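You operate a simulated robot arm through the tools that you are given. There is no shell and no other tool.

Carry out the task below with a simulated robot arm. There is one attempt and no reset: what you move stays moved.

## Task
Put one of the foam crumbs from the top of the coil table on the top of the steel bench. Take the grease brush and put it on the top of the coil table. Fetch the yellow hand pad and set it on top of the black weight. Press the press zero button three times. Put the 27 mm grey block from the top of the blue table on top of the purple panel and the 26 mm grey block on the top of the blue bench. Close the right cabinet door. Put one of the clean filters from the middle shelf of the high rack on the top of the small wooden table. The order is free. Set down upright: clean filter.

Only the result counts: the job must be done as asked and must still hold three seconds after the hand-in. Knocking over, shifting, dropping, spilling or breaking anything else fails it.

## Robot
A 6-joint arm with a two-finger gripper on a trunk, on a base that drives. Base frame: it is fixed to the floor where the robot stands at the start and does not move with it; the origin is under the middle of the robot, x ahead of it, y to its left, z up. Units: mm, degrees, N and s.
With the tool pointing down near the work surface it reaches from about 300 to 740 mm from the robot's upright axis, wherever it stands. Its first joint turns from -166.0 to 166.0 degrees. Places, roughly: black weight (11x10x6 cm) [3800, 600, 600]; clean filter (7x7x9 cm) [-8300, 6200, 1000]; foam crumb (5x4x3 cm) [-400, 4300, 800]; foam crumb (5x4x4 cm) [-200, 4000, 800]; grease brush (3x3x16 cm) [3900, 3300, 900]; grey block [3500, 6250, 500]; press zero button [4200, 5800, 800]; purple panel (30x22x6 cm) [3800, 6100, 500]; right cabinet door [-200, -1500, 400]; top of the blue bench [5500, 5200, 800]; top of the coil table [-500, 4000, 800]; top of the small wooden table [-9500, 4300, 800]; top of the steel bench [-1400, 4800, 800]; yellow hand pad (8x6x5 cm) [4000, 900, 600]. Payload 1.57 kg.
The TCP is the grasp point between the finger pads, 21 mm short of the fingertips. In the tool frame z runs along the fingers and y along their closing line. Largest opening 70 mm; the body of the gripper starts 50 mm behind the TCP.
Orientation is that of the tool frame in the base frame, as a unit quaternion [w, x, y, z]. With the fingers straight down and closing along the base's y, the tool's x points along the base's -x, its y along +y and its z along -z.

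## Interface
- The arm moves only by the tool servo_tool. Its argument "plan" is a list of rows, each a list of 6 numbers: the shift along the base's x, y, z in cm, then the turn, a rotation vector about the base's x, y, z in degrees. In form: [[x, y, z, wx, wy, wz], ...]. A call has 1 to 20 rows; each row shifts and turns the commanded pose from where the row before left it. "fingers" is the gripper command, from -1 (fully open) to 1 (shut), values between in proportion, set as the call begins (left out, the last holds). Each row takes 0.2 s and may step no farther than 50 mm and 8.6 degrees from the row before; otherwise, or with a gripper value out of range, the whole call is refused. A pose out of reach is approached as far as the arm can. The call stops where the force on the tool passes 40 N (or 10 N more than at its start, if that is more) or the arm is blocked; 0.2 s more then pass. The fingers move at their own pace and stop on an object; they squeeze with about 30 N. The grip force told is the motor's: it shows also when the fingers shut on nothing. Time passes only in rows, and 0.2 s behind the last, so rows that do not move let the fingers close. The reply holds the time, the measured pose of the TCP, the force on the tool along the base axes, the opening and the grip force, in the units named above and with some noise, with the torque about the TCP (base axes, N m) and any sound that the robot's microphone picked up.
- Cameras (640 x 400 px; columns grow to the right, rows downward): "scene" is now at [29.2, 152.6, 1503.7]; the picture's right is [-0.05, -1.00, 0.00], its down [-0.54, 0.03, -0.84] and it looks along [0.84, -0.04, -0.54] (base axes); focal length 287 px, centre (320, 200). "wrist" rides on the gripper at [79, 4, -81] in the tool frame; the picture's right is [-0.05, 1.00, 0.00], its down [-0.67, -0.04, -0.74] and it looks along [-0.74, -0.04, 0.67] (tool axes); focal length 256 px, centre (320, 200). There is no depth. A picture from a camera that has moved, and an enlarged one, comes with that camera's place and axes in the base frame and with its lens.
- snapshot(camera): a new picture of that camera. The clock stands still meanwhile.
- roll_base(legs): drives the robot by 1 to 6 legs, each [ahead, left, turn to the left] in mm, mm and degrees, along the robot's own axes; the way and the turn of a leg run together, so that a leg with both is an arc; at most 1500 mm and 180 degrees a leg. The arm and the cameras ride along, it lands a little off, and it stops where it bumps. It gives what a move gives.
- aim_head(pan, tilt): turns the head with the scene camera to pan (to the left, within 155 degrees either way) and tilt (down, from -29 to 69), counted from straight ahead of the robot. It gives what a move gives.
- enlarge(camera, box): a new picture of the part [left, top, right, bottom] of that camera's present view, enlarged. The clock stands still meanwhile.
- finish_job(): hands the job in; it is judged then, once.

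Nothing tells you exact positions but the pictures and the camera data. Unless the task says otherwise, let go and move clear before handing in.

The tools are called by a JSON object that holds its "op" and its "data". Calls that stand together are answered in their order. servo_tool: Moves the arm, as the interface text tells. Its arguments: {"type":"object","properties":{"plan":{"type":"array","items":{"type":"array","items":{"type":"number"}}},"fingers":{"type":"number"}},"required":["plan"]} The other tools are called the same way: roll_base (legs) drives the base; aim_head (pan, tilt) turns the head that bears the scene camera; snapshot (camera) takes a picture; enlarge (camera, box) takes an enlarged picture of a part of a camera's view; finish_job () hands the job in.

At the start:

```text
time_s: 0.0
tool_pos: [386.2, 78.9, 1065.9]
orientation: [0.0, 0.0, 1.0, 0.0]
wrist_force: [-0.6, -0.6, -0.4]
ft_torque: [0.01, 0.01, 0.02]
grip_width: 69.8
finger_force: 0.1
robot x, y, heading: [-0.8, -2.7, -0.1]
head pan, tilt: [-2.7, 32.8]
```

scene: 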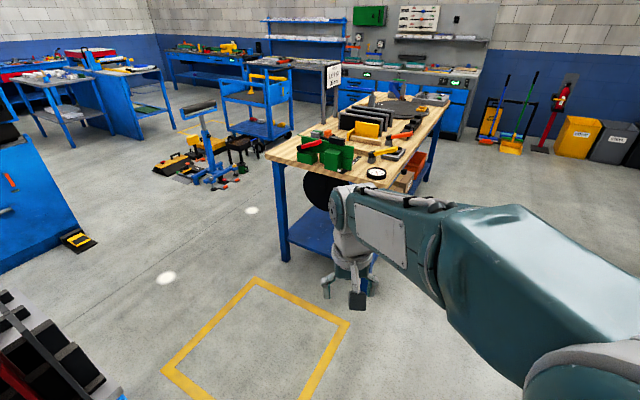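
wrist: 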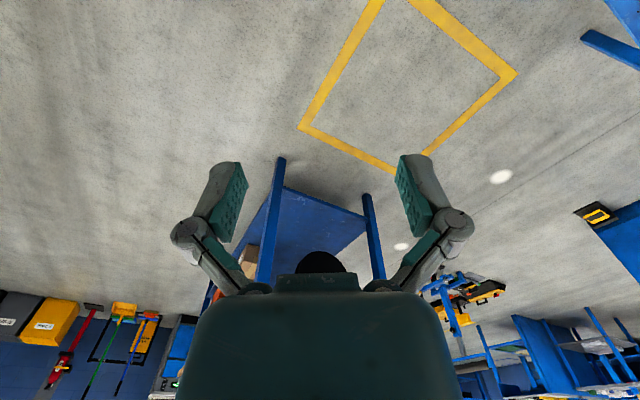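

The start view shows a wooden workbench ahead with shelving and other tables beyond it. I'll look around with the head first to map out the shop.

{"op": "aim_head", "data": {"pan": -90, "tilt": 25}}

```text
time_s: 1.6
tool_pos: [385.8, 78.2, 1066.4]
orientation: [0.0, 0.0, 1.0, -0.002]
wrist_force: [0.8, 0.2, 1.0]
ft_torque: [0.03, 0.0, 0.02]
grip_width: 70.1
finger_force: 0.1
robot x, y, heading: [-1.3, -1.5, 0.2]
head pan, tilt: [-90.0, 25.0]
```

The head now looks to the right. I'll take a picture there to find the cabinet door.

{"op": "snapshot", "data": {"camera": "scene"}}

```text
taken
camera scene: at [-59.8, 64.7, 1516.3], right [-1.0, 0.0, 0.0], down [0.0, 0.42, -0.91], along [0.0, -0.91, -0.42], focal length 287 px, centre (320, 200)
```

scene: 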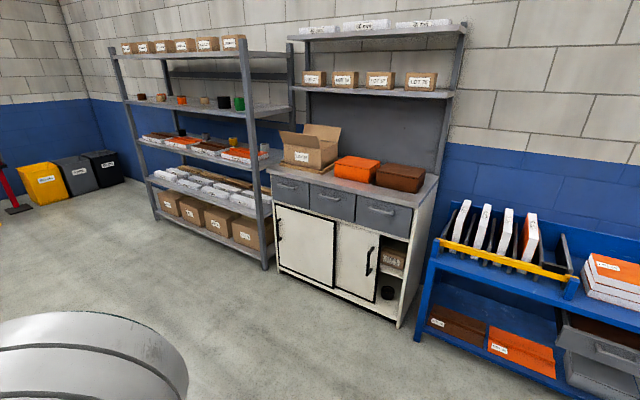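

I see the cabinet with two cream doors; the right one appears to be a sliding door left partly open (gap at right). Let me enlarge it.

{"op": "enlarge", "data": {"camera": "scene", "box": [260, 160, 440, 330]}}

{"op": "aim_head", "data": {"pan": -45, "tilt": 25}}

{"op": "snapshot", "data": {"camera": "scene"}}

{"op": "aim_head", "data": {"pan": 45, "tilt": 20}}

{"op": "snapshot", "data": {"camera": "scene"}}

{"op": "aim_head", "data": {"pan": 100, "tilt": 20}}

{"op": "snapshot", "data": {"camera": "scene"}}

{"op": "aim_head", "data": {"pan": 150, "tilt": 20}}

{"op": "snapshot", "data": {"camera": "scene"}}

{"op": "aim_head", "data": {"pan": -140, "tilt": 25}}

{"op": "snapshot", "data": {"camera": "scene"}}

```text
2.35 times, centred on (350, 245) of scene
camera zoom: at [-59.8, 64.7, 1516.3], right [-1.0, 0.0, 0.0], down [0.0, 0.42, -0.91], along [0.0, -0.91, -0.42], focal length 676 px, centre (249, 94)
```

zoom: 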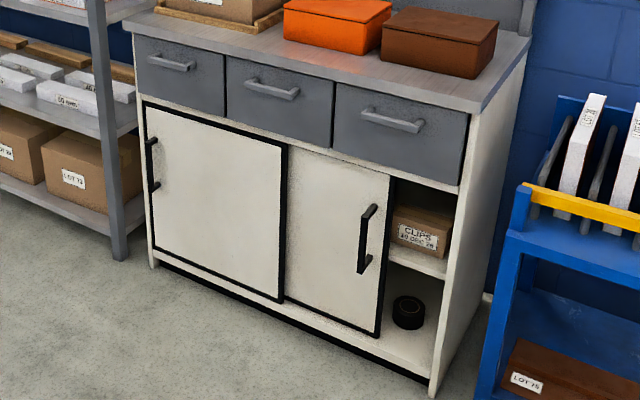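

```text
time_s: 2.7
tool_pos: [386.1, 79.7, 1067.0]
orientation: [0.0, 0.0, 1.0, -0.001]
wrist_force: [0.2, 0.1, 0.8]
ft_torque: [-0.02, 0.01, -0.02]
grip_width: 70.3
finger_force: 0.0
robot x, y, heading: [-3.1, 1.0, 0.0]
head pan, tilt: [-45.0, 25.0]
```

```text
taken
camera scene: at [5.3, 91.7, 1516.2], right [-0.71, -0.71, 0.0], down [-0.3, 0.3, -0.91], along [0.64, -0.64, -0.42], focal length 287 px, centre (320, 200)
```

scene: 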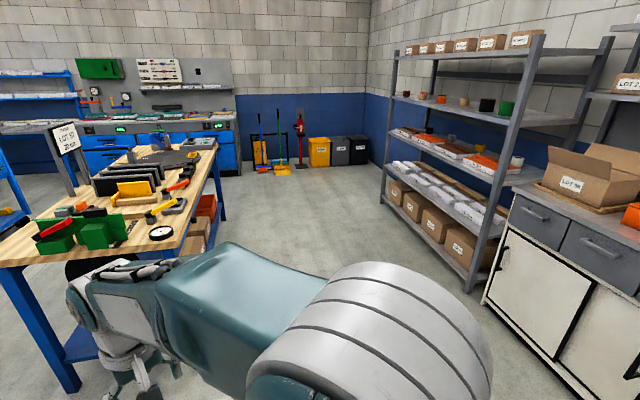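

```text
time_s: 4.4
tool_pos: [386.3, 80.4, 1066.8]
orientation: [0.0, 0.0, 1.0, 0.0]
wrist_force: [-0.7, -0.4, -0.2]
ft_torque: [0.02, 0.01, -0.01]
grip_width: 69.9
finger_force: 0.2
robot x, y, heading: [2.0, -0.0, 0.0]
head pan, tilt: [45.0, 20.0]
```

```text
taken
camera scene: at [6.1, 222.7, 1524.2], right [0.71, -0.71, 0.0], down [-0.24, -0.24, -0.94], along [0.66, 0.66, -0.34], focal length 287 px, centre (320, 200)
```

scene: 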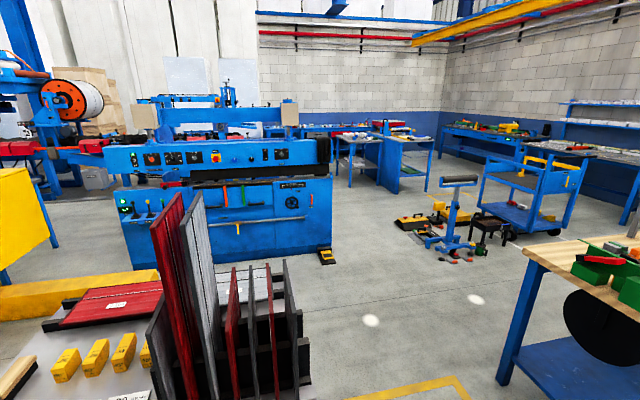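

```text
time_s: 5.6
tool_pos: [385.1, 78.1, 1066.4]
orientation: [-0.001, 0.001, 1.0, -0.001]
wrist_force: [0.4, -0.4, -0.4]
ft_torque: [0.0, 0.02, 0.0]
grip_width: 70.1
finger_force: 0.0
robot x, y, heading: [-1.3, 0.4, 0.4]
head pan, tilt: [100.0, 20.0]
```

```text
taken
camera scene: at [-75.9, 248.6, 1524.2], right [0.98, 0.17, 0.0], down [0.06, -0.34, -0.94], along [-0.16, 0.93, -0.34], focal length 287 px, centre (320, 200)
```

scene: 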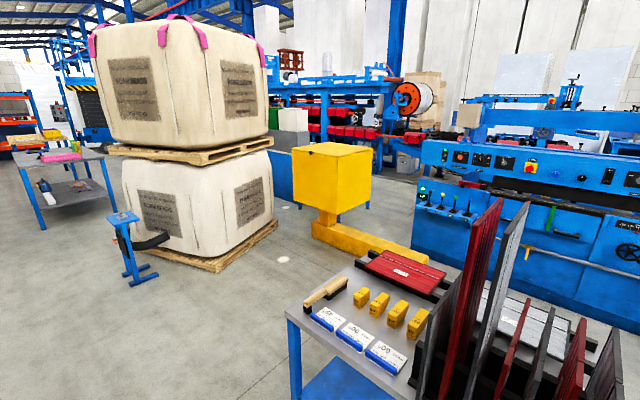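

```text
time_s: 6.8
tool_pos: [386.6, 79.3, 1066.8]
orientation: [0.0, 0.0, 1.0, 0.0]
wrist_force: [-0.2, 0.3, -1.0]
ft_torque: [-0.02, 0.01, 0.01]
grip_width: 69.9
finger_force: 0.1
robot x, y, heading: [0.4, 2.1, 0.1]
head pan, tilt: [150.0, 20.0]
```

```text
taken
camera scene: at [-140.5, 203.5, 1524.3], right [0.5, 0.87, 0.0], down [0.3, -0.17, -0.94], along [-0.81, 0.47, -0.34], focal length 287 px, centre (320, 200)
```

scene: 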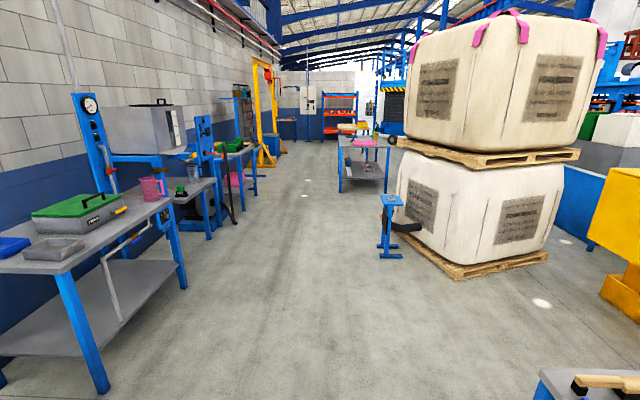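

```text
time_s: 10.8
tool_pos: [386.7, 79.4, 1066.2]
orientation: [-0.001, 0.0, 1.0, 0.0]
wrist_force: [0.3, 0.0, -0.6]
ft_torque: [-0.03, 0.0, 0.02]
grip_width: 69.8
finger_force: 0.0
robot x, y, heading: [-3.7, -0.7, 0.0]
head pan, tilt: [-140.0, 25.0]
```

```text
taken
camera scene: at [-130.4, 97.6, 1516.3], right [-0.64, 0.77, 0.0], down [0.32, 0.27, -0.91], along [-0.69, -0.58, -0.42], focal length 287 px, centre (320, 200)
```

scene: 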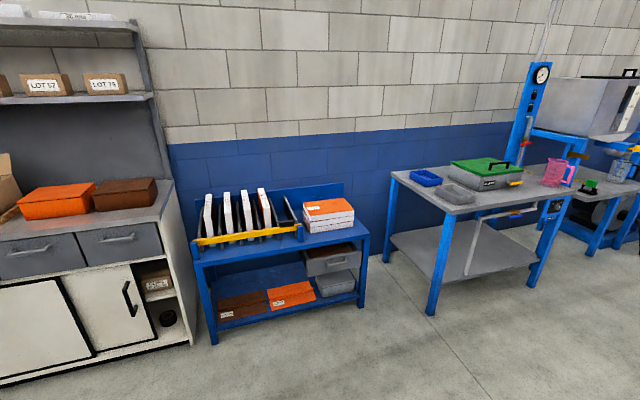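

The cabinet stands at an angle to the base frame, with its front facing roughly toward heading -124°. I'll turn toward it and drive up, with a look downward along the way.

{"op": "aim_head", "data": {"pan": 0, "tilt": 35}}

{"op": "roll_base", "data": {"legs": [[0, 0, -122]]}}

{"op": "snapshot", "data": {"camera": "scene"}}

```text
time_s: 13.0
tool_pos: [386.6, 79.4, 1067.1]
orientation: [0.001, 0.0, 1.0, 0.0]
wrist_force: [0.4, 0.0, -0.1]
ft_torque: [0.01, -0.01, 0.01]
grip_width: 70.0
finger_force: 0.1
robot x, y, heading: [-1.6, 3.3, -0.1]
head pan, tilt: [0.0, 35.0]
```

```text
time_s: 18.5
tool_pos: [-142.8, -367.2, 1066.3]
orientation: [-0.001, 0.878, 0.479, -0.001]
wrist_force: [0.8, 0.5, -0.4]
ft_torque: [0.0, -0.01, 0.02]
grip_width: 69.8
finger_force: 0.0
robot x, y, heading: [-2.4, -0.3, -122.7]
head pan, tilt: [0.0, 35.0]
```

```text
taken
camera scene: at [113.7, -106.7, 1500.4], right [-0.84, 0.54, 0.0], down [0.31, 0.48, -0.82], along [-0.44, -0.69, -0.57], focal length 287 px, centre (320, 200)
```

scene: 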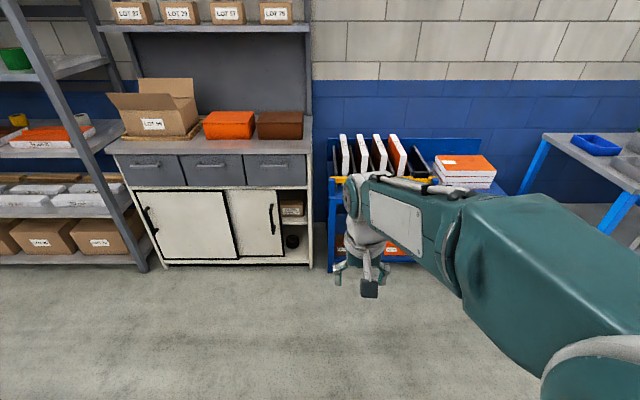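

Facing the cabinet squarely now: the right door's handle is about 1300 mm ahead and 430 mm left, and the gap to close is around 135 mm. I'll drive closer.

{"op": "roll_base", "data": {"legs": [[600, 330, 0]]}}

{"op": "aim_head", "data": {"pan": 0, "tilt": 55}}

{"op": "snapshot", "data": {"camera": "scene"}}

{"op": "snapshot", "data": {"camera": "wrist"}}

```text
time_s: 22.3
tool_pos: [-188.8, -1052.1, 1066.0]
orientation: [0.0, 0.877, 0.481, 0.0]
wrist_force: [0.0, 0.2, 0.1]
ft_torque: [0.0, 0.03, -0.01]
grip_width: 70.2
finger_force: 0.0
robot x, y, heading: [-48.4, -685.9, -122.6]
head pan, tilt: [0.0, 35.0]
```

```text
time_s: 23.1
tool_pos: [-188.7, -1052.1, 1065.6]
orientation: [-0.001, 0.877, 0.48, -0.001]
wrist_force: [0.7, -0.1, 0.1]
ft_torque: [-0.01, -0.02, 0.01]
grip_width: 70.1
finger_force: 0.0
robot x, y, heading: [-50.0, -683.9, -122.7]
head pan, tilt: [0.0, 55.0]
```

```text
taken
camera scene: at [75.1, -777.7, 1472.2], right [-0.84, 0.54, 0.0], down [0.44, 0.69, -0.57], along [-0.31, -0.48, -0.82], focal length 287 px, centre (320, 200)
```

scene: 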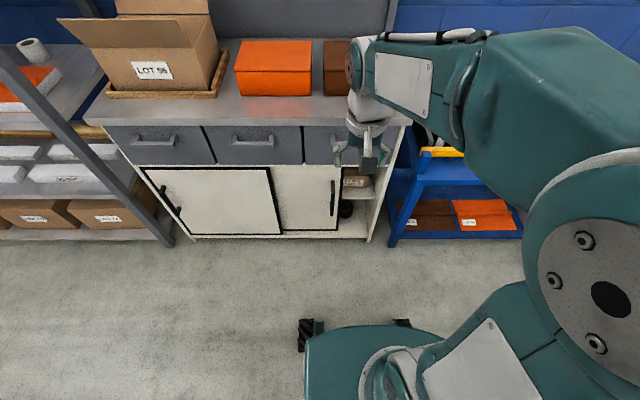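

```text
taken
camera wrist: at [-142.1, -987.7, 1148.7], right [0.81, -0.58, 0.0], down [-0.39, -0.54, 0.74], along [-0.43, -0.6, -0.67], focal length 256 px, centre (320, 200)
```

wrist: 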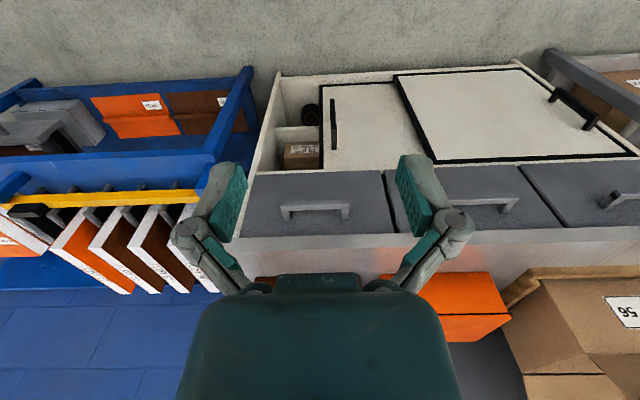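

The handle triangulates to about 712 mm ahead and 104 mm left of the robot, centred near z 480. I'll close the fingers, tilt the tool forward by 60° and lower it to the left of the handle, in free space.

{"op": "servo_tool", "data": {"plan": [[0.11, -1.21, -3.05, -4.21, 2.7, 0], [0.11, -1.21, -3.05, -4.21, 2.7, 0], [0.11, -1.21, -3.05, -4.21, 2.7, 0], [0.11, -1.21, -3.05, -4.21, 2.7, 0], [0.11, -1.21, -3.05, -4.21, 2.7, 0], [0.11, -1.21, -3.05, -4.21, 2.7, 0], [0.11, -1.21, -3.05, -4.21, 2.7, 0], [0.11, -1.21, -3.05, -4.21, 2.7, 0], [0.11, -1.21, -3.05, -4.21, 2.7, 0], [0.11, -1.21, -3.05, -4.21, 2.7, 0], [0.11, -1.21, -3.05, -4.21, 2.7, 0], [0.11, -1.21, -3.05, -4.21, 2.7, 0]], "fingers": 1}}

{"op": "snapshot", "data": {"camera": "scene"}}

{"op": "snapshot", "data": {"camera": "wrist"}}

```text
time_s: 25.7
tool_pos: [-169.0, -1255.2, 736.5]
orientation: [0.228, 0.76, 0.419, -0.442]
wrist_force: [0.1, 0.3, -0.2]
ft_torque: [0.02, -0.02, -0.01]
grip_width: 0.1
finger_force: 29.0
out of reach, approached as far as the arm can: row 10, 11, 12
robot x, y, heading: [-48.3, -687.1, -122.5]
head pan, tilt: [0.0, 55.0]
```

```text
taken
camera scene: at [76.3, -779.6, 1471.9], right [-0.84, 0.54, 0.0], down [0.44, 0.69, -0.57], along [-0.31, -0.48, -0.82], focal length 287 px, centre (320, 200)
```

scene: 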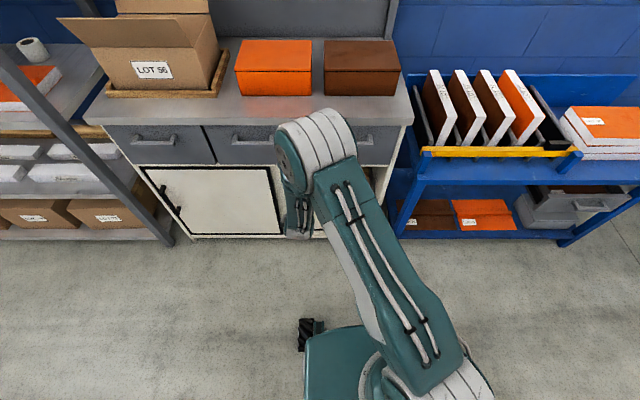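

```text
taken
camera wrist: at [-105.4, -1163.6, 710.9], right [0.82, -0.57, 0.02], down [0.16, 0.26, 0.95], along [-0.55, -0.78, 0.31], focal length 256 px, centre (320, 200)
```

wrist: 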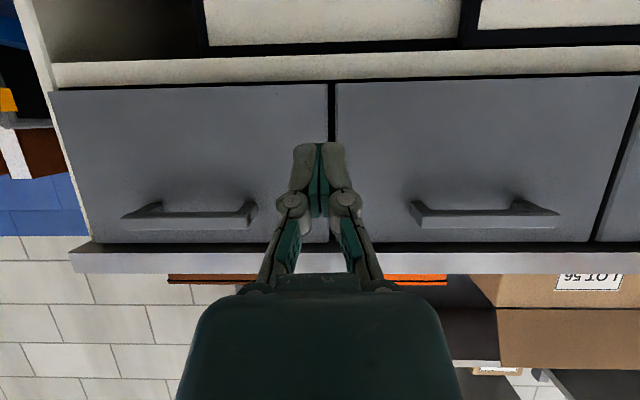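

The tool stopped a little short near z 737, at the arm's limit for this tilt. I'll reduce the tilt somewhat while moving forward and down, staying left of the handle.

{"op": "servo_tool", "data": {"plan": [[-0.54, -0.84, -3.5, 4.21, -2.7, 0], [-0.54, -0.84, -3.5, 4.21, -2.7, 0], [-0.54, -0.84, -3.5, 4.21, -2.7, 0], [-0.54, -0.84, -3.5, 0, 0, 0], [-0.54, -0.84, -3.5, 0, 0, 0], [-0.54, -0.84, -3.5, 0, 0, 0]]}}

{"op": "snapshot", "data": {"camera": "scene"}}

{"op": "snapshot", "data": {"camera": "wrist"}}

```text
time_s: 27.1
tool_pos: [-200.0, -1303.6, 526.9]
orientation: [0.183, 0.81, 0.444, -0.336]
wrist_force: [-0.8, 0.4, 0.1]
ft_torque: [-0.04, -0.02, -0.02]
grip_width: 0.0
finger_force: 28.9
robot x, y, heading: [-46.4, -684.4, -122.6]
head pan, tilt: [0.0, 55.0]
```

```text
taken
camera scene: at [75.4, -779.4, 1472.0], right [-0.84, 0.54, 0.0], down [0.44, 0.69, -0.57], along [-0.31, -0.48, -0.82], focal length 287 px, centre (320, 200)
```

scene: 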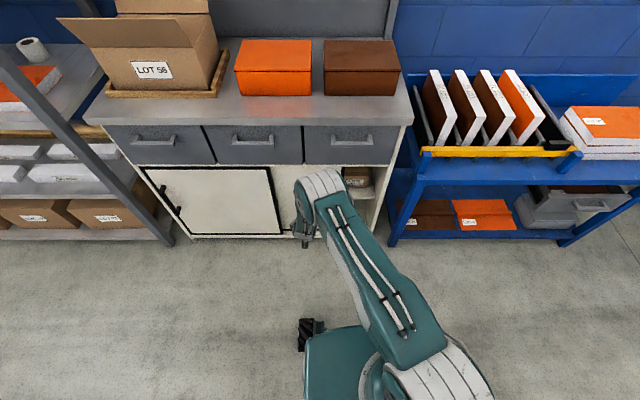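

```text
taken
camera wrist: at [-136.2, -1209.5, 529.4], right [0.82, -0.57, 0.04], down [0.0, 0.07, 1.0], along [-0.57, -0.82, 0.05], focal length 256 px, centre (320, 200)
```

wrist: 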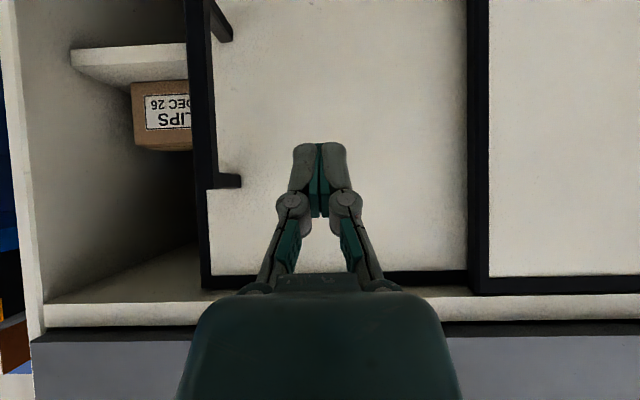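

The tool is now at z 527, tilted 45°, left of the handle. I'll enlarge the wrist view to see the handle's position relative to the fingers.

{"op": "enlarge", "data": {"camera": "wrist", "box": [120, 0, 360, 240]}}

{"op": "enlarge", "data": {"camera": "scene", "box": [240, 130, 420, 280]}}

```text
1.67 times, centred on (240, 120) of wrist
camera zoom: at [-136.2, -1209.5, 529.4], right [0.82, -0.57, 0.04], down [0.0, 0.07, 1.0], along [-0.57, -0.82, 0.05], focal length 427 px, centre (453, 333)
```

zoom: 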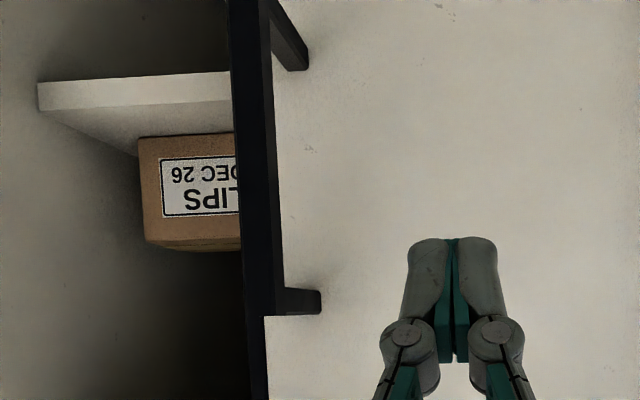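

```text
2.67 times, centred on (330, 205) of scene
camera zoom: at [75.4, -779.4, 1472.0], right [-0.84, 0.54, 0.0], down [0.44, 0.69, -0.57], along [-0.31, -0.48, -0.82], focal length 766 px, centre (293, 187)
```

zoom: 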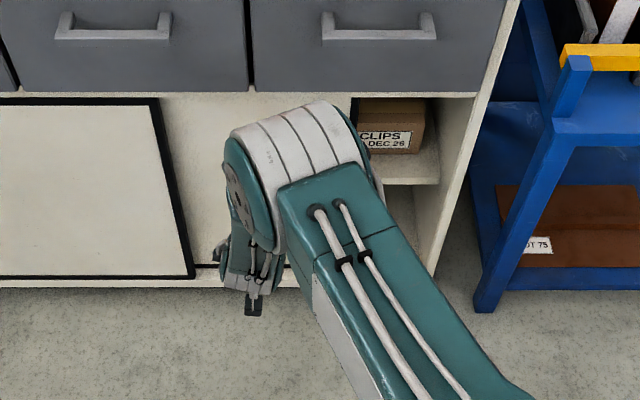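

The handle bar lies about 80 mm to the right of the fingers and roughly 90 mm farther ahead. I'll move forward next to it, then push it rightward.

{"op": "servo_tool", "data": {"plan": [[-1.25, -1.96, -1.1, 0, 0, 0], [-1.25, -1.96, -1.1, 0, 0, 0], [-1.25, -1.96, -1.1, 0, 0, 0], [-1.25, -1.96, -1.1, 0, 0, 0]]}}

{"op": "snapshot", "data": {"camera": "wrist"}}

```text
time_s: 28.1
tool_pos: [-249.4, -1381.6, 481.1]
orientation: [0.183, 0.811, 0.443, -0.336]
wrist_force: [-0.1, -0.7, 0.7]
ft_torque: [0.0, -0.01, 0.0]
grip_width: 0.0
finger_force: 27.9
robot x, y, heading: [-48.9, -685.7, -122.5]
head pan, tilt: [0.0, 55.0]
```

```text
taken
camera wrist: at [-185.0, -1288.0, 484.1], right [0.82, -0.57, 0.04], down [0.0, 0.06, 1.0], along [-0.57, -0.82, 0.05], focal length 256 px, centre (320, 200)
```

wrist: 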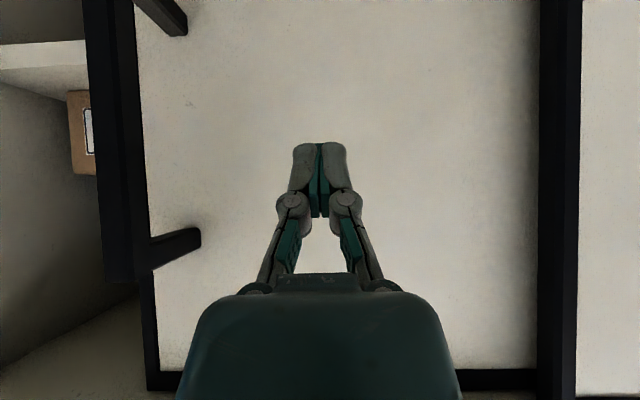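

The bar spans about 692–709 mm ahead with its left face at 123 mm left. I'll go 12 mm deeper and push it right in small steps.

{"op": "servo_tool", "data": {"plan": [[-0.65, -1.01, 0, 0, 0, 0], [-2.11, 1.34, 0, 0, 0, 0], [-2.11, 1.34, 0, 0, 0, 0], [-1.68, 1.07, 0, 0, 0, 0], [-1.26, 0.8, 0, 0, 0, 0], [-1.26, 0.8, 0, 0, 0, 0], [-1.26, 0.8, 0, 0, 0, 0], [-1.26, 0.8, 0, 0, 0, 0]]}}

{"op": "snapshot", "data": {"camera": "wrist"}}

```text
time_s: 29.9
tool_pos: [-367.8, -1320.4, 482.4]
orientation: [0.184, 0.811, 0.444, -0.336]
wrist_force: [0.2, 0.2, 0.1]
ft_torque: [0.01, 0.0, 0.01]
grip_width: 0.0
finger_force: 29.3
robot x, y, heading: [-47.5, -684.0, -122.3]
head pan, tilt: [0.0, 55.0]
```

```text
taken
camera wrist: at [-302.3, -1227.6, 485.5], right [0.82, -0.57, 0.04], down [0.0, 0.07, 1.0], along [-0.57, -0.82, 0.05], focal length 256 px, centre (320, 200)
```

wrist: 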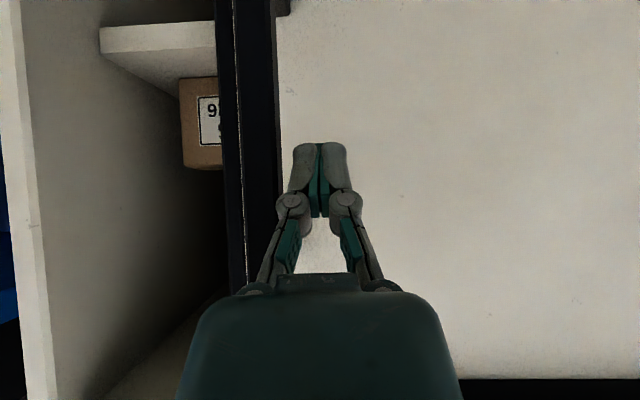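

The finger is against the bar and the door has moved about 65 mm. I'll keep pushing to the right until it stops.

{"op": "servo_tool", "data": {"plan": [[-1.26, 0.8, 0, 0, 0, 0], [-1.26, 0.8, 0, 0, 0, 0], [-1.26, 0.8, 0, 0, 0, 0], [-1.0, 0.64, 0, 0, 0, 0], [-0.84, 0.53, 0, 0, 0, 0], [-0.84, 0.53, 0, 0, 0, 0], [-0.84, 0.53, 0, 0, 0, 0], [-0.84, 0.53, 0, 0, 0, 0], [-0.84, 0.53, 0, 0, 0, 0], [-0.84, 0.53, 0, 0, 0, 0]]}}

{"op": "snapshot", "data": {"camera": "wrist"}}

```text
time_s: 32.1
tool_pos: [-393.5, -1312.2, 480.4]
orientation: [0.177, 0.812, 0.442, -0.337]
wrist_force: [0.6, 0.3, -0.5]
ft_torque: [-0.01, -0.02, 0.0]
grip_width: 0.0
finger_force: 28.7
out of reach, approached as far as the arm can: row 2, 3, 4, 5, 6, 7, 8, 9, 10
robot x, y, heading: [-47.4, -685.1, -122.7]
head pan, tilt: [0.0, 55.0]
```

```text
taken
camera wrist: at [-329.1, -1219.4, 483.1], right [0.82, -0.58, 0.03], down [0.01, 0.06, 1.0], along [-0.58, -0.81, 0.05], focal length 256 px, centre (320, 200)
```

wrist: 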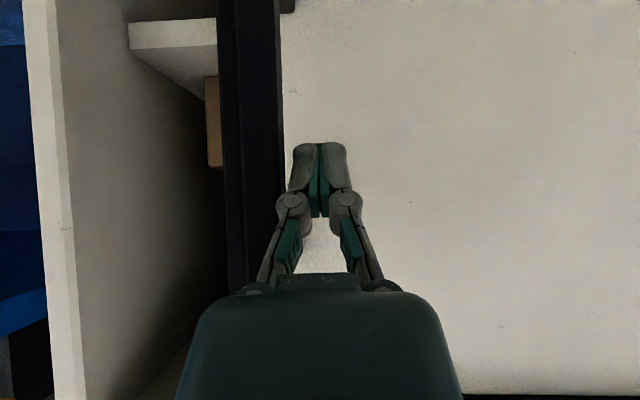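

The arm ran out of reach sideways, with the door partly closed. I'll bring the commanded pose back to where the arm is, and shift the base right to carry on.

{"op": "servo_tool", "data": {"plan": [[2.8, -1.8, 0, 0, 0, 0], [2.8, -1.8, 0, 0, 0, 0], [1.0, -0.64, 0, 0, 0, 0]]}}

{"op": "roll_base", "data": {"legs": [[0, -50, 0]]}}

{"op": "snapshot", "data": {"camera": "wrist"}}

```text
time_s: 32.9
tool_pos: [-327.4, -1355.3, 478.5]
orientation: [0.182, 0.81, 0.444, -0.335]
wrist_force: [0.0, 0.4, 0.1]
ft_torque: [0.02, 0.02, 0.04]
grip_width: 0.0
finger_force: 28.6
robot x, y, heading: [-49.1, -684.2, -122.5]
head pan, tilt: [0.0, 55.0]
```

```text
time_s: 33.9
tool_pos: [-356.7, -1335.8, 476.9]
orientation: [0.178, 0.808, 0.447, -0.339]
wrist_force: [1.8, -1.2, 0.2]
ft_torque: [0.06, 0.04, -0.03]
grip_width: 0.0
finger_force: 28.8
robot x, y, heading: [-82.7, -660.5, -122.8]
head pan, tilt: [0.0, 55.0]
```

```text
taken
camera wrist: at [-292.4, -1242.7, 480.3], right [0.82, -0.57, 0.02], down [0.01, 0.06, 1.0], along [-0.57, -0.82, 0.05], focal length 256 px, centre (320, 200)
```

wrist: 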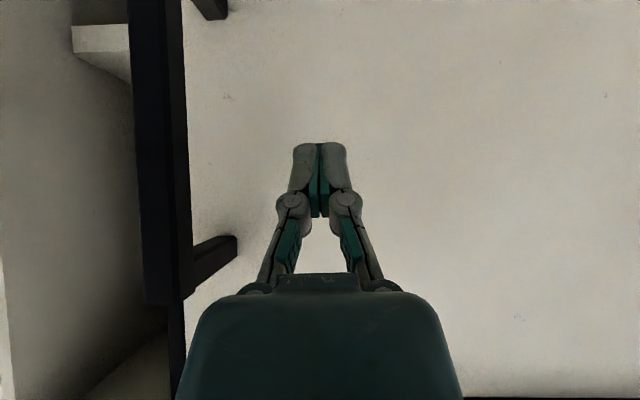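

The finger is now about 45 mm left of the bar. I'll move the tool left and then the base right, so that the arm can do the remaining push within its reach.

{"op": "servo_tool", "data": {"plan": [[3.37, -2.16, 0, 0, 0, 0], [3.37, -2.16, 0, 0, 0, 0]]}}

{"op": "roll_base", "data": {"legs": [[0, -110, 0]]}}

{"op": "snapshot", "data": {"camera": "wrist"}}

```text
time_s: 34.5
tool_pos: [-289.0, -1381.2, 478.6]
orientation: [0.181, 0.81, 0.445, -0.338]
wrist_force: [0.3, -0.3, 0.4]
ft_torque: [0.02, 0.01, -0.01]
grip_width: 0.0
finger_force: 28.6
robot x, y, heading: [-82.3, -663.3, -122.9]
head pan, tilt: [0.0, 55.0]
```

```text
time_s: 35.6
tool_pos: [-384.7, -1321.2, 478.4]
orientation: [0.182, 0.81, 0.446, -0.335]
wrist_force: [-0.2, -1.6, -0.6]
ft_torque: [0.01, 0.0, -0.01]
grip_width: 0.1
finger_force: 28.7
robot x, y, heading: [-175.9, -607.4, -122.5]
head pan, tilt: [0.0, 55.0]
```

```text
taken
camera wrist: at [-319.5, -1227.3, 481.3], right [0.82, -0.57, 0.03], down [0.0, 0.06, 1.0], along [-0.57, -0.82, 0.05], focal length 256 px, centre (320, 200)
```

wrist: 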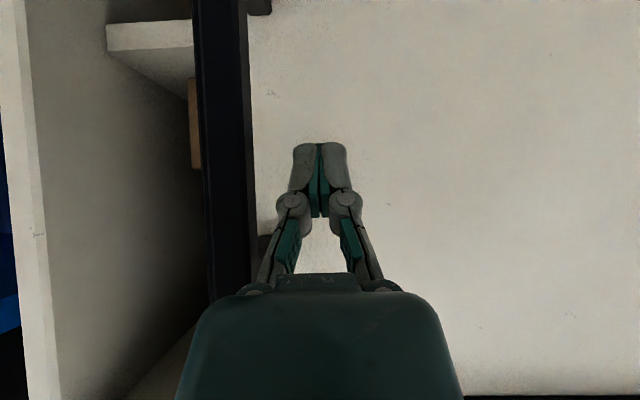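

Now the arm has room to continue to the right; the bar is about 15 mm from the finger. Pushing again until the door stops.

{"op": "servo_tool", "data": {"plan": [[-1.26, 0.8, 0, 0, 0, 0], [-1.26, 0.8, 0, 0, 0, 0], [-1.26, 0.8, 0, 0, 0, 0], [-1.0, 0.64, 0, 0, 0, 0], [-0.84, 0.53, 0, 0, 0, 0], [-0.84, 0.53, 0, 0, 0, 0], [-0.84, 0.53, 0, 0, 0, 0], [-0.84, 0.53, 0, 0, 0, 0], [-0.84, 0.53, 0, 0, 0, 0], [-0.84, 0.53, 0, 0, 0, 0]]}}

{"op": "snapshot", "data": {"camera": "wrist"}}

{"op": "snapshot", "data": {"camera": "scene"}}

```text
time_s: 37.6
tool_pos: [-464.6, -1268.8, 483.2]
orientation: [0.188, 0.807, 0.449, -0.334]
wrist_force: [0.3, -0.5, -0.7]
ft_torque: [0.0, -0.03, -0.01]
grip_width: 0.0
finger_force: 28.9
robot x, y, heading: [-175.3, -603.1, -122.4]
head pan, tilt: [0.0, 55.0]
stopped in row 9: the force on the tool passed its limit at 45 N (the readings are from after the stop); the commanded pose is now the measured one
```

```text
taken
camera wrist: at [-402.3, -1174.3, 484.7], right [0.83, -0.56, 0.04], down [0.0, 0.07, 1.0], along [-0.56, -0.83, 0.05], focal length 256 px, centre (320, 200)
```

wrist: 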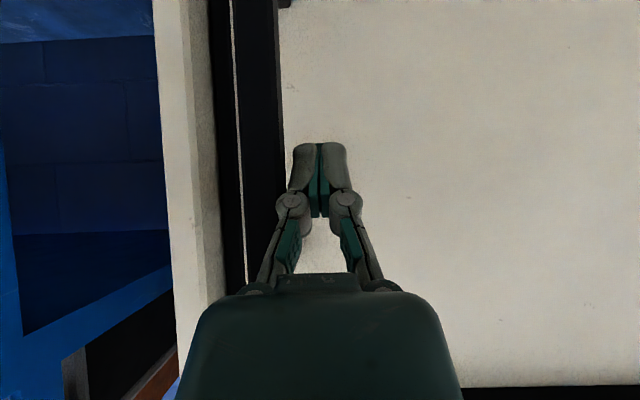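

```text
taken
camera scene: at [-48.5, -700.1, 1471.8], right [-0.84, 0.54, 0.0], down [0.44, 0.69, -0.57], along [-0.31, -0.48, -0.82], focal length 287 px, centre (320, 200)
```

scene: 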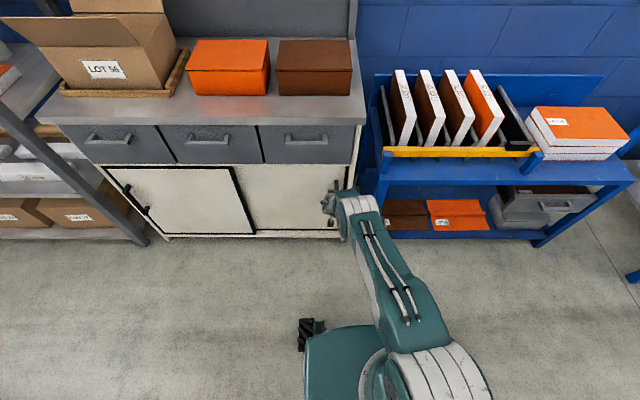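

The door met its end stop at 45 N, and its edge lies against the cabinet side. One more gentle push to confirm, then back off left and away.

{"op": "servo_tool", "data": {"plan": [[-0.42, 0.27, 0, 0, 0, 0], [-0.42, 0.27, 0, 0, 0, 0], [-0.42, 0.27, 0, 0, 0, 0], [-0.42, 0.27, 0, 0, 0, 0]]}}

{"op": "servo_tool", "data": {"plan": [[1.68, -1.07, 0, 0, 0, 0], [1.68, -1.07, 0, 0, 0, 0], [1.2, 2.1, 0, 0, 0, 0], [2.16, 3.36, 0, 0, 0, 0], [2.16, 3.36, 0, 0, 0, 0], [2.16, 3.36, 0, 0, 0, 0]]}}

{"op": "snapshot", "data": {"camera": "wrist"}}

{"op": "enlarge", "data": {"camera": "scene", "box": [220, 130, 400, 250]}}

```text
time_s: 38.2
tool_pos: [-465.6, -1268.4, 482.8]
orientation: [0.191, 0.805, 0.455, -0.331]
wrist_force: [9.5, -8.4, -3.0]
ft_torque: [0.02, 0.07, -0.11]
grip_width: 0.0
finger_force: 28.2
robot x, y, heading: [-174.1, -607.3, -122.6]
head pan, tilt: [0.0, 55.0]
stopped in row 3: the force on the tool passed its limit at 43 N (the readings are from after the stop); the commanded pose is now the measured one
```

```text
time_s: 39.6
tool_pos: [-356.9, -1183.7, 481.4]
orientation: [0.176, 0.805, 0.455, -0.338]
wrist_force: [-1.3, -0.2, 0.3]
ft_torque: [0.02, 0.02, 0.02]
grip_width: 0.0
finger_force: 28.2
out of reach, approached as far as the arm can: row 6
robot x, y, heading: [-172.1, -606.2, -122.5]
head pan, tilt: [0.0, 55.0]
```

```text
taken
camera wrist: at [-292.7, -1090.4, 484.2], right [0.83, -0.56, 0.02], down [0.02, 0.05, 1.0], along [-0.56, -0.83, 0.05], focal length 256 px, centre (320, 200)
```

wrist: 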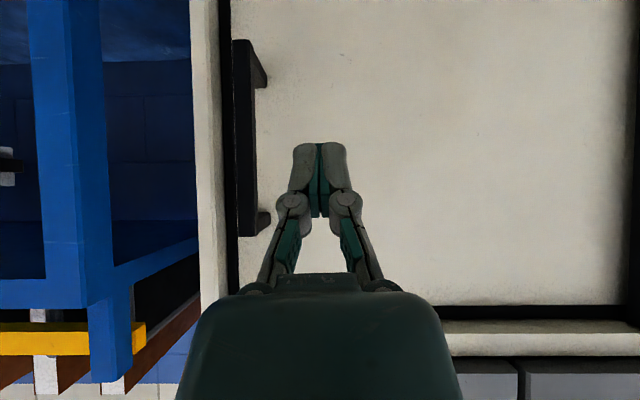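

```text
3.33 times, centred on (310, 190) of scene
camera zoom: at [-48.6, -699.2, 1472.0], right [-0.84, 0.54, 0.0], down [0.44, 0.69, -0.57], along [-0.31, -0.48, -0.82], focal length 958 px, centre (353, 233)
```

zoom: 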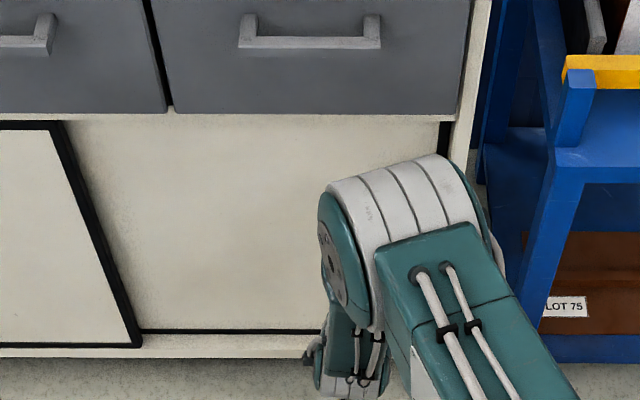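

The right door is closed against its stop. I'll back away from the cabinet, then fold the arm back up to a travel pose.

{"op": "roll_base", "data": {"legs": [[-550, 0, 0]]}}

{"op": "servo_tool", "data": {"plan": [[0, 0, 4, 0, 0, 0], [0, 0, 4, 0, 0, 0], [0, 0, 4.5, 0, 0, 0], [0, 0, 4.5, 4.21, -2.7, 0], [0, 0, 4.5, 4.21, -2.7, 0], [0, 0, 4.5, 4.21, -2.7, 0], [0.5, 0.84, 4.5, 4.21, -2.7, 0], [0.5, 0.84, 4.5, 4.21, -2.7, 0], [0.5, 0.84, 4.5, 4.21, -2.7, 0], [0.5, 0.84, 4.5, 4.21, -2.7, 0], [0.5, 0.84, 4.5, 4.21, -2.7, 0], [1, 1.68, 4.5, 4.21, -2.7, 0], [1, 1.68, 4.5, 0, 0, 0]], "fingers": -1}}

{"op": "aim_head", "data": {"pan": 0, "tilt": 30}}

{"op": "snapshot", "data": {"camera": "scene"}}

```text
time_s: 42.8
tool_pos: [-58.0, -717.0, 481.2]
orientation: [0.177, 0.805, 0.456, -0.337]
wrist_force: [0.0, -0.1, -0.8]
ft_torque: [-0.02, 0.0, 0.0]
grip_width: 0.3
finger_force: 29.0
robot x, y, heading: [126.4, -140.2, -122.2]
head pan, tilt: [0.0, 55.0]
```

```text
time_s: 45.6
tool_pos: [-12.6, -641.3, 1058.0]
orientation: [-0.001, 0.87, 0.493, 0.003]
wrist_force: [-1.0, -0.4, -0.5]
ft_torque: [0.01, -0.01, -0.03]
grip_width: 70.0
finger_force: 0.1
robot x, y, heading: [123.9, -138.9, -122.5]
head pan, tilt: [0.0, 55.0]
```

```text
time_s: 46.5
tool_pos: [-13.6, -641.8, 1056.3]
orientation: [0.0, 0.87, 0.493, 0.003]
wrist_force: [0.0, -0.8, 0.3]
ft_torque: [-0.01, 0.03, 0.0]
grip_width: 70.1
finger_force: 0.1
robot x, y, heading: [122.8, -137.3, -122.2]
head pan, tilt: [0.0, 30.0]
```

```text
taken
camera scene: at [236.9, -245.5, 1508.0], right [-0.85, 0.53, 0.0], down [0.27, 0.43, -0.86], along [-0.46, -0.73, -0.5], focal length 287 px, centre (320, 200)
```

scene: 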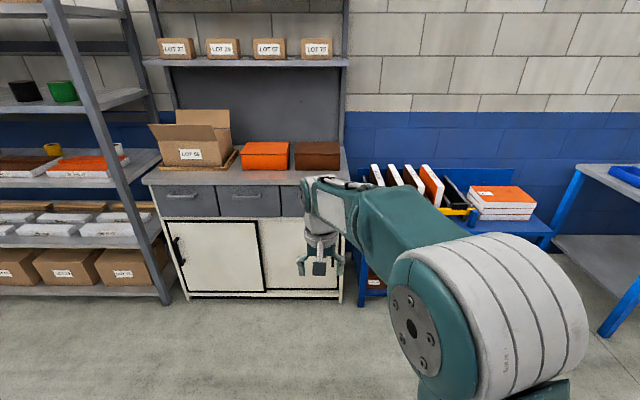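

Retracting the arm, then turning to drive through the corridor between the board table (corner near (500,620)) and the wooden workbench (corner near (1550,320)).

{"op": "servo_tool", "data": {"plan": [[1.8, 2.85, 0, 0, 0, 0], [1.8, 2.85, 0, 0, 0, 0], [1.8, 2.85, 0, 0, 0, 0]]}}

{"op": "roll_base", "data": {"legs": [[0, 0, 156]]}}

{"op": "snapshot", "data": {"camera": "scene"}}

```text
time_s: 47.3
tool_pos: [41.1, -556.9, 1055.1]
orientation: [0.0, 0.87, 0.493, 0.003]
wrist_force: [0.5, -0.2, 0.0]
ft_torque: [0.03, 0.0, 0.0]
grip_width: 70.2
finger_force: 0.0
robot x, y, heading: [119.8, -138.7, -122.3]
head pan, tilt: [0.0, 30.0]
```

```text
time_s: 54.1
tool_pos: [367.5, 215.1, 1056.2]
orientation: [-0.003, -0.305, 0.952, 0.0]
wrist_force: [0.4, -0.7, 0.1]
ft_torque: [0.0, -0.03, -0.02]
grip_width: 70.2
finger_force: 0.0
robot x, y, heading: [122.6, -135.4, 34.1]
head pan, tilt: [0.0, 30.0]
```

```text
taken
camera scene: at [61.3, 11.2, 1508.1], right [0.56, -0.83, 0.0], down [-0.41, -0.28, -0.87], along [0.72, 0.49, -0.5], focal length 287 px, centre (320, 200)
```

scene: 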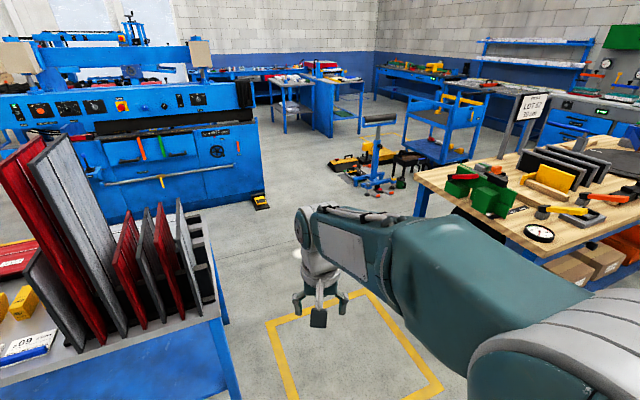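

The corridor is clear along heading ~37.5°. I'll drive about 1.86 m through it toward the cart with the pad and weight.

{"op": "roll_base", "data": {"legs": [[0, 0, 3.4], [1000, 0, 0], [860, 0, 0]]}}

{"op": "aim_head", "data": {"pan": -30, "tilt": 30}}

{"op": "snapshot", "data": {"camera": "scene"}}

{"op": "aim_head", "data": {"pan": 30, "tilt": 25}}

{"op": "snapshot", "data": {"camera": "scene"}}

```text
time_s: 63.9
tool_pos: [1831.4, 1363.8, 1056.9]
orientation: [-0.003, -0.329, 0.944, 0.0]
wrist_force: [-0.2, 0.5, -0.8]
ft_torque: [0.0, -0.01, 0.02]
grip_width: 70.0
finger_force: 0.1
robot x, y, heading: [1603.5, 997.6, 37.3]
head pan, tilt: [0.0, 30.0]
```

```text
time_s: 64.9
tool_pos: [1831.7, 1364.0, 1055.4]
orientation: [-0.002, -0.328, 0.945, 0.0]
wrist_force: [0.3, -0.6, -0.3]
ft_torque: [0.01, 0.0, 0.01]
grip_width: 69.9
finger_force: 0.2
robot x, y, heading: [1604.5, 1001.9, 36.9]
head pan, tilt: [-30.0, 30.0]
```

```text
taken
camera scene: at [1554.6, 1101.3, 1508.2], right [0.13, -0.99, 0.0], down [-0.5, -0.06, -0.87], along [0.86, 0.11, -0.5], focal length 287 px, centre (320, 200)
```

scene: 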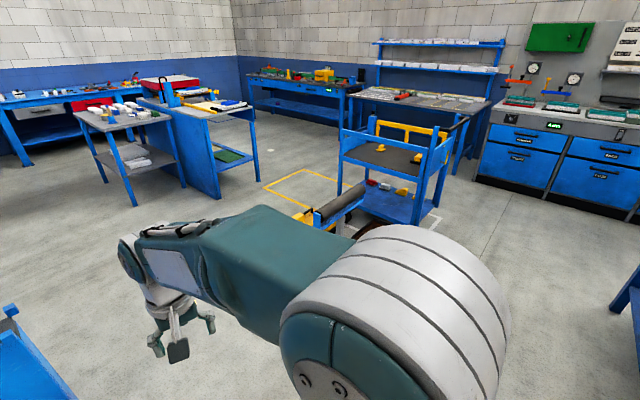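

```text
time_s: 66.2
tool_pos: [1831.0, 1363.3, 1056.0]
orientation: [-0.002, -0.329, 0.944, -0.001]
wrist_force: [-0.4, 0.1, -0.7]
ft_torque: [-0.03, 0.03, 0.0]
grip_width: 69.8
finger_force: 0.1
robot x, y, heading: [1606.2, 999.8, 37.2]
head pan, tilt: [30.0, 25.0]
```

```text
taken
camera scene: at [1500.7, 1174.9, 1516.0], right [0.92, -0.39, 0.0], down [-0.16, -0.39, -0.91], along [0.35, 0.83, -0.42], focal length 287 px, centre (320, 200)
```

scene: 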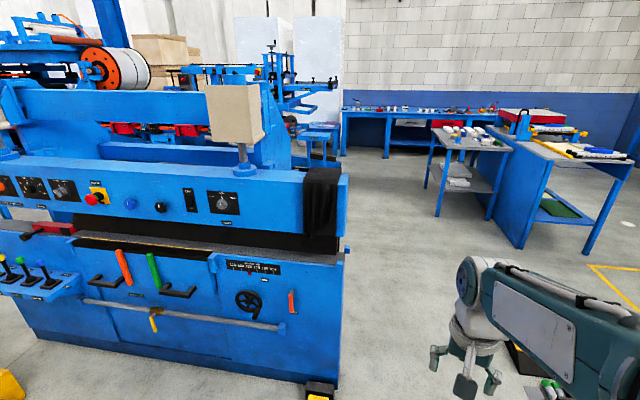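

The blue cart stands ahead-right, with small items on its top tray and lower shelf. Let me enlarge that region.

{"op": "aim_head", "data": {"pan": -30, "tilt": 30}}

{"op": "enlarge", "data": {"camera": "scene", "box": [290, 100, 470, 240]}}

{"op": "enlarge", "data": {"camera": "scene", "box": [240, 50, 520, 160]}}

{"op": "enlarge", "data": {"camera": "scene", "box": [0, 60, 280, 220]}}

```text
time_s: 67.5
tool_pos: [1831.7, 1363.3, 1056.9]
orientation: [-0.003, -0.329, 0.944, 0.0]
wrist_force: [-0.1, 0.2, -0.4]
ft_torque: [-0.02, 0.02, 0.03]
grip_width: 69.7
finger_force: 0.1
robot x, y, heading: [1606.1, 999.0, 37.0]
head pan, tilt: [-30.0, 30.0]
```

```text
2.86 times, centred on (380, 170) of scene
camera zoom: at [1554.6, 1101.3, 1508.2], right [0.13, -0.99, 0.0], down [-0.5, -0.06, -0.87], along [0.86, 0.11, -0.5], focal length 821 px, centre (149, 286)
```

zoom: 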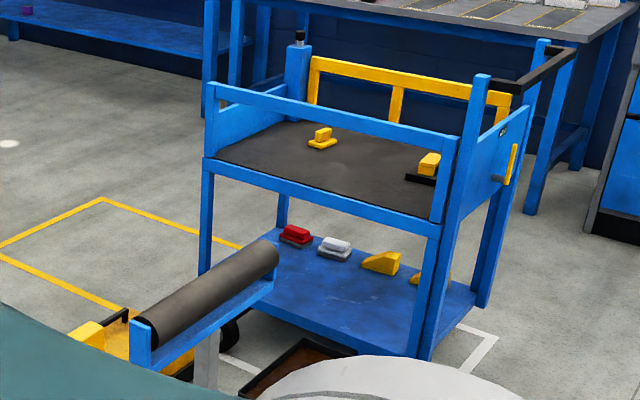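

```text
2.29 times, centred on (380, 105) of scene
camera zoom: at [1554.6, 1101.3, 1508.2], right [0.13, -0.99, 0.0], down [-0.5, -0.06, -0.87], along [0.86, 0.11, -0.5], focal length 657 px, centre (183, 417)
```

zoom: 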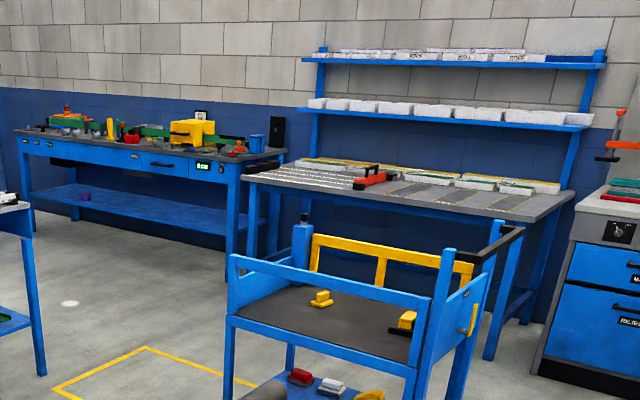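

```text
2.29 times, centred on (140, 140) of scene
camera zoom: at [1554.6, 1101.3, 1508.2], right [0.13, -0.99, 0.0], down [-0.5, -0.06, -0.87], along [0.86, 0.11, -0.5], focal length 657 px, centre (731, 337)
```

zoom: 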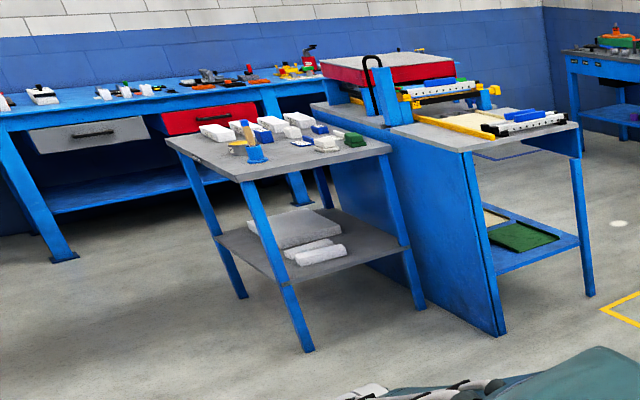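

The tray holds the yellow pad (left) and the black weight (right); a roller stand and stool sit on the floor in front of it. I'll go a bit closer and get a clearer view.

{"op": "roll_base", "data": {"legs": [[500, 0, 0], [0, 0, -50]]}}

{"op": "aim_head", "data": {"pan": 10, "tilt": 35}}

{"op": "snapshot", "data": {"camera": "scene"}}

```text
time_s: 72.7
tool_pos: [2429.6, 1363.7, 1057.2]
orientation: [-0.002, 0.1, 0.995, 0.001]
wrist_force: [-0.3, 0.6, -0.2]
ft_torque: [-0.01, -0.03, 0.01]
grip_width: 69.8
finger_force: 0.1
robot x, y, heading: [2002.8, 1298.1, -12.9]
head pan, tilt: [-30.0, 30.0]
```

```text
time_s: 73.7
tool_pos: [2429.3, 1363.7, 1055.9]
orientation: [-0.001, 0.101, 0.995, 0.001]
wrist_force: [0.2, -0.4, 0.3]
ft_torque: [0.02, 0.02, 0.0]
grip_width: 70.2
finger_force: 0.1
robot x, y, heading: [2005.3, 1304.8, -12.7]
head pan, tilt: [10.0, 35.0]
```

```text
taken
camera scene: at [2069.3, 1463.8, 1500.3], right [-0.05, -1.0, 0.0], down [-0.57, 0.03, -0.82], along [0.82, -0.04, -0.57], focal length 287 px, centre (320, 200)
```

scene: 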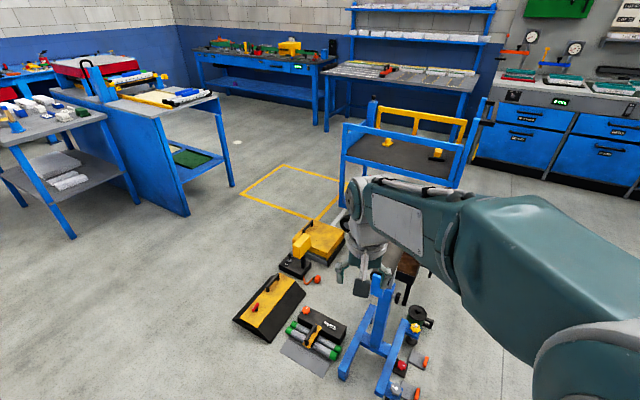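

The floor items (tool boxes, roller stand, stool) block the cart's front. I'll drive around to the left toward the empty yellow zone at the cart's left end and look again.

{"op": "roll_base", "data": {"legs": [[0, 0, 73.7], [1020, 0, 0], [0, 0, -58.4], [900, 0, 0]]}}

{"op": "aim_head", "data": {"pan": -60, "tilt": 40}}

{"op": "snapshot", "data": {"camera": "scene"}}

{"op": "aim_head", "data": {"pan": -15, "tilt": 35}}

{"op": "snapshot", "data": {"camera": "scene"}}

```text
time_s: 89.1
tool_pos: [3772.8, 2426.7, 1056.1]
orientation: [-0.002, -0.041, 0.999, 0.001]
wrist_force: [-0.1, 0.0, -0.9]
ft_torque: [0.04, -0.03, 0.02]
grip_width: 69.9
finger_force: 0.1
robot x, y, heading: [3388.4, 2251.0, 3.6]
head pan, tilt: [10.0, 35.0]
```

```text
time_s: 90.5
tool_pos: [3773.8, 2426.2, 1056.3]
orientation: [-0.003, -0.041, 0.999, 0.001]
wrist_force: [-0.2, 0.0, 0.6]
ft_torque: [-0.02, -0.02, -0.01]
grip_width: 70.1
finger_force: 0.0
robot x, y, heading: [3383.2, 2246.4, 3.5]
head pan, tilt: [-60.0, 40.0]
```

```text
taken
camera scene: at [3361.7, 2330.8, 1492.9], right [-0.83, -0.55, 0.0], down [-0.35, 0.54, -0.77], along [0.42, -0.64, -0.64], focal length 287 px, centre (320, 200)
```

scene: 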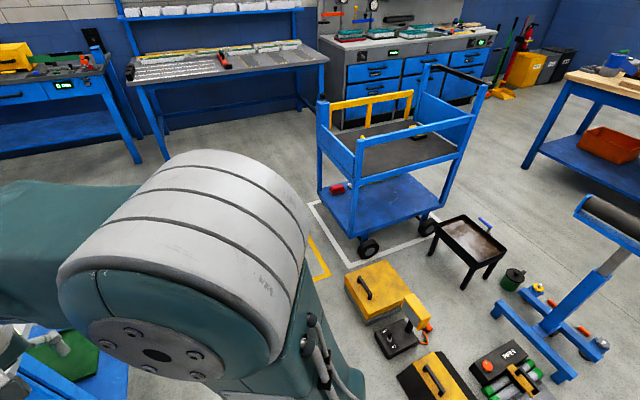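

```text
time_s: 91.6
tool_pos: [3773.5, 2425.2, 1056.1]
orientation: [-0.002, -0.041, 0.999, 0.001]
wrist_force: [-0.5, -0.5, -0.5]
ft_torque: [0.01, -0.03, -0.02]
grip_width: 69.9
finger_force: 0.0
robot x, y, heading: [3385.7, 2245.4, 3.2]
head pan, tilt: [-15.0, 35.0]
```

```text
taken
camera scene: at [3401.1, 2384.1, 1500.4], right [-0.2, -0.98, 0.0], down [-0.56, 0.12, -0.82], along [0.8, -0.17, -0.57], focal length 287 px, centre (320, 200)
```

scene: 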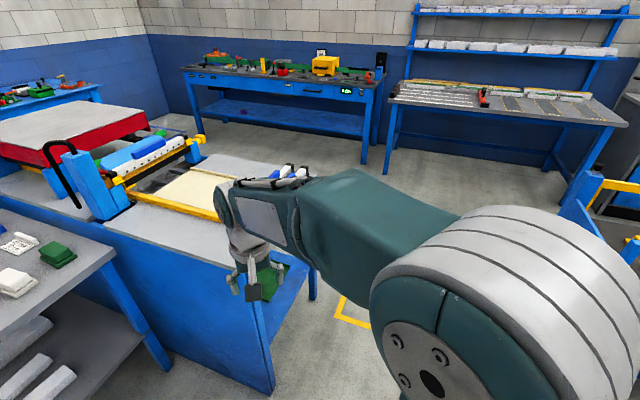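

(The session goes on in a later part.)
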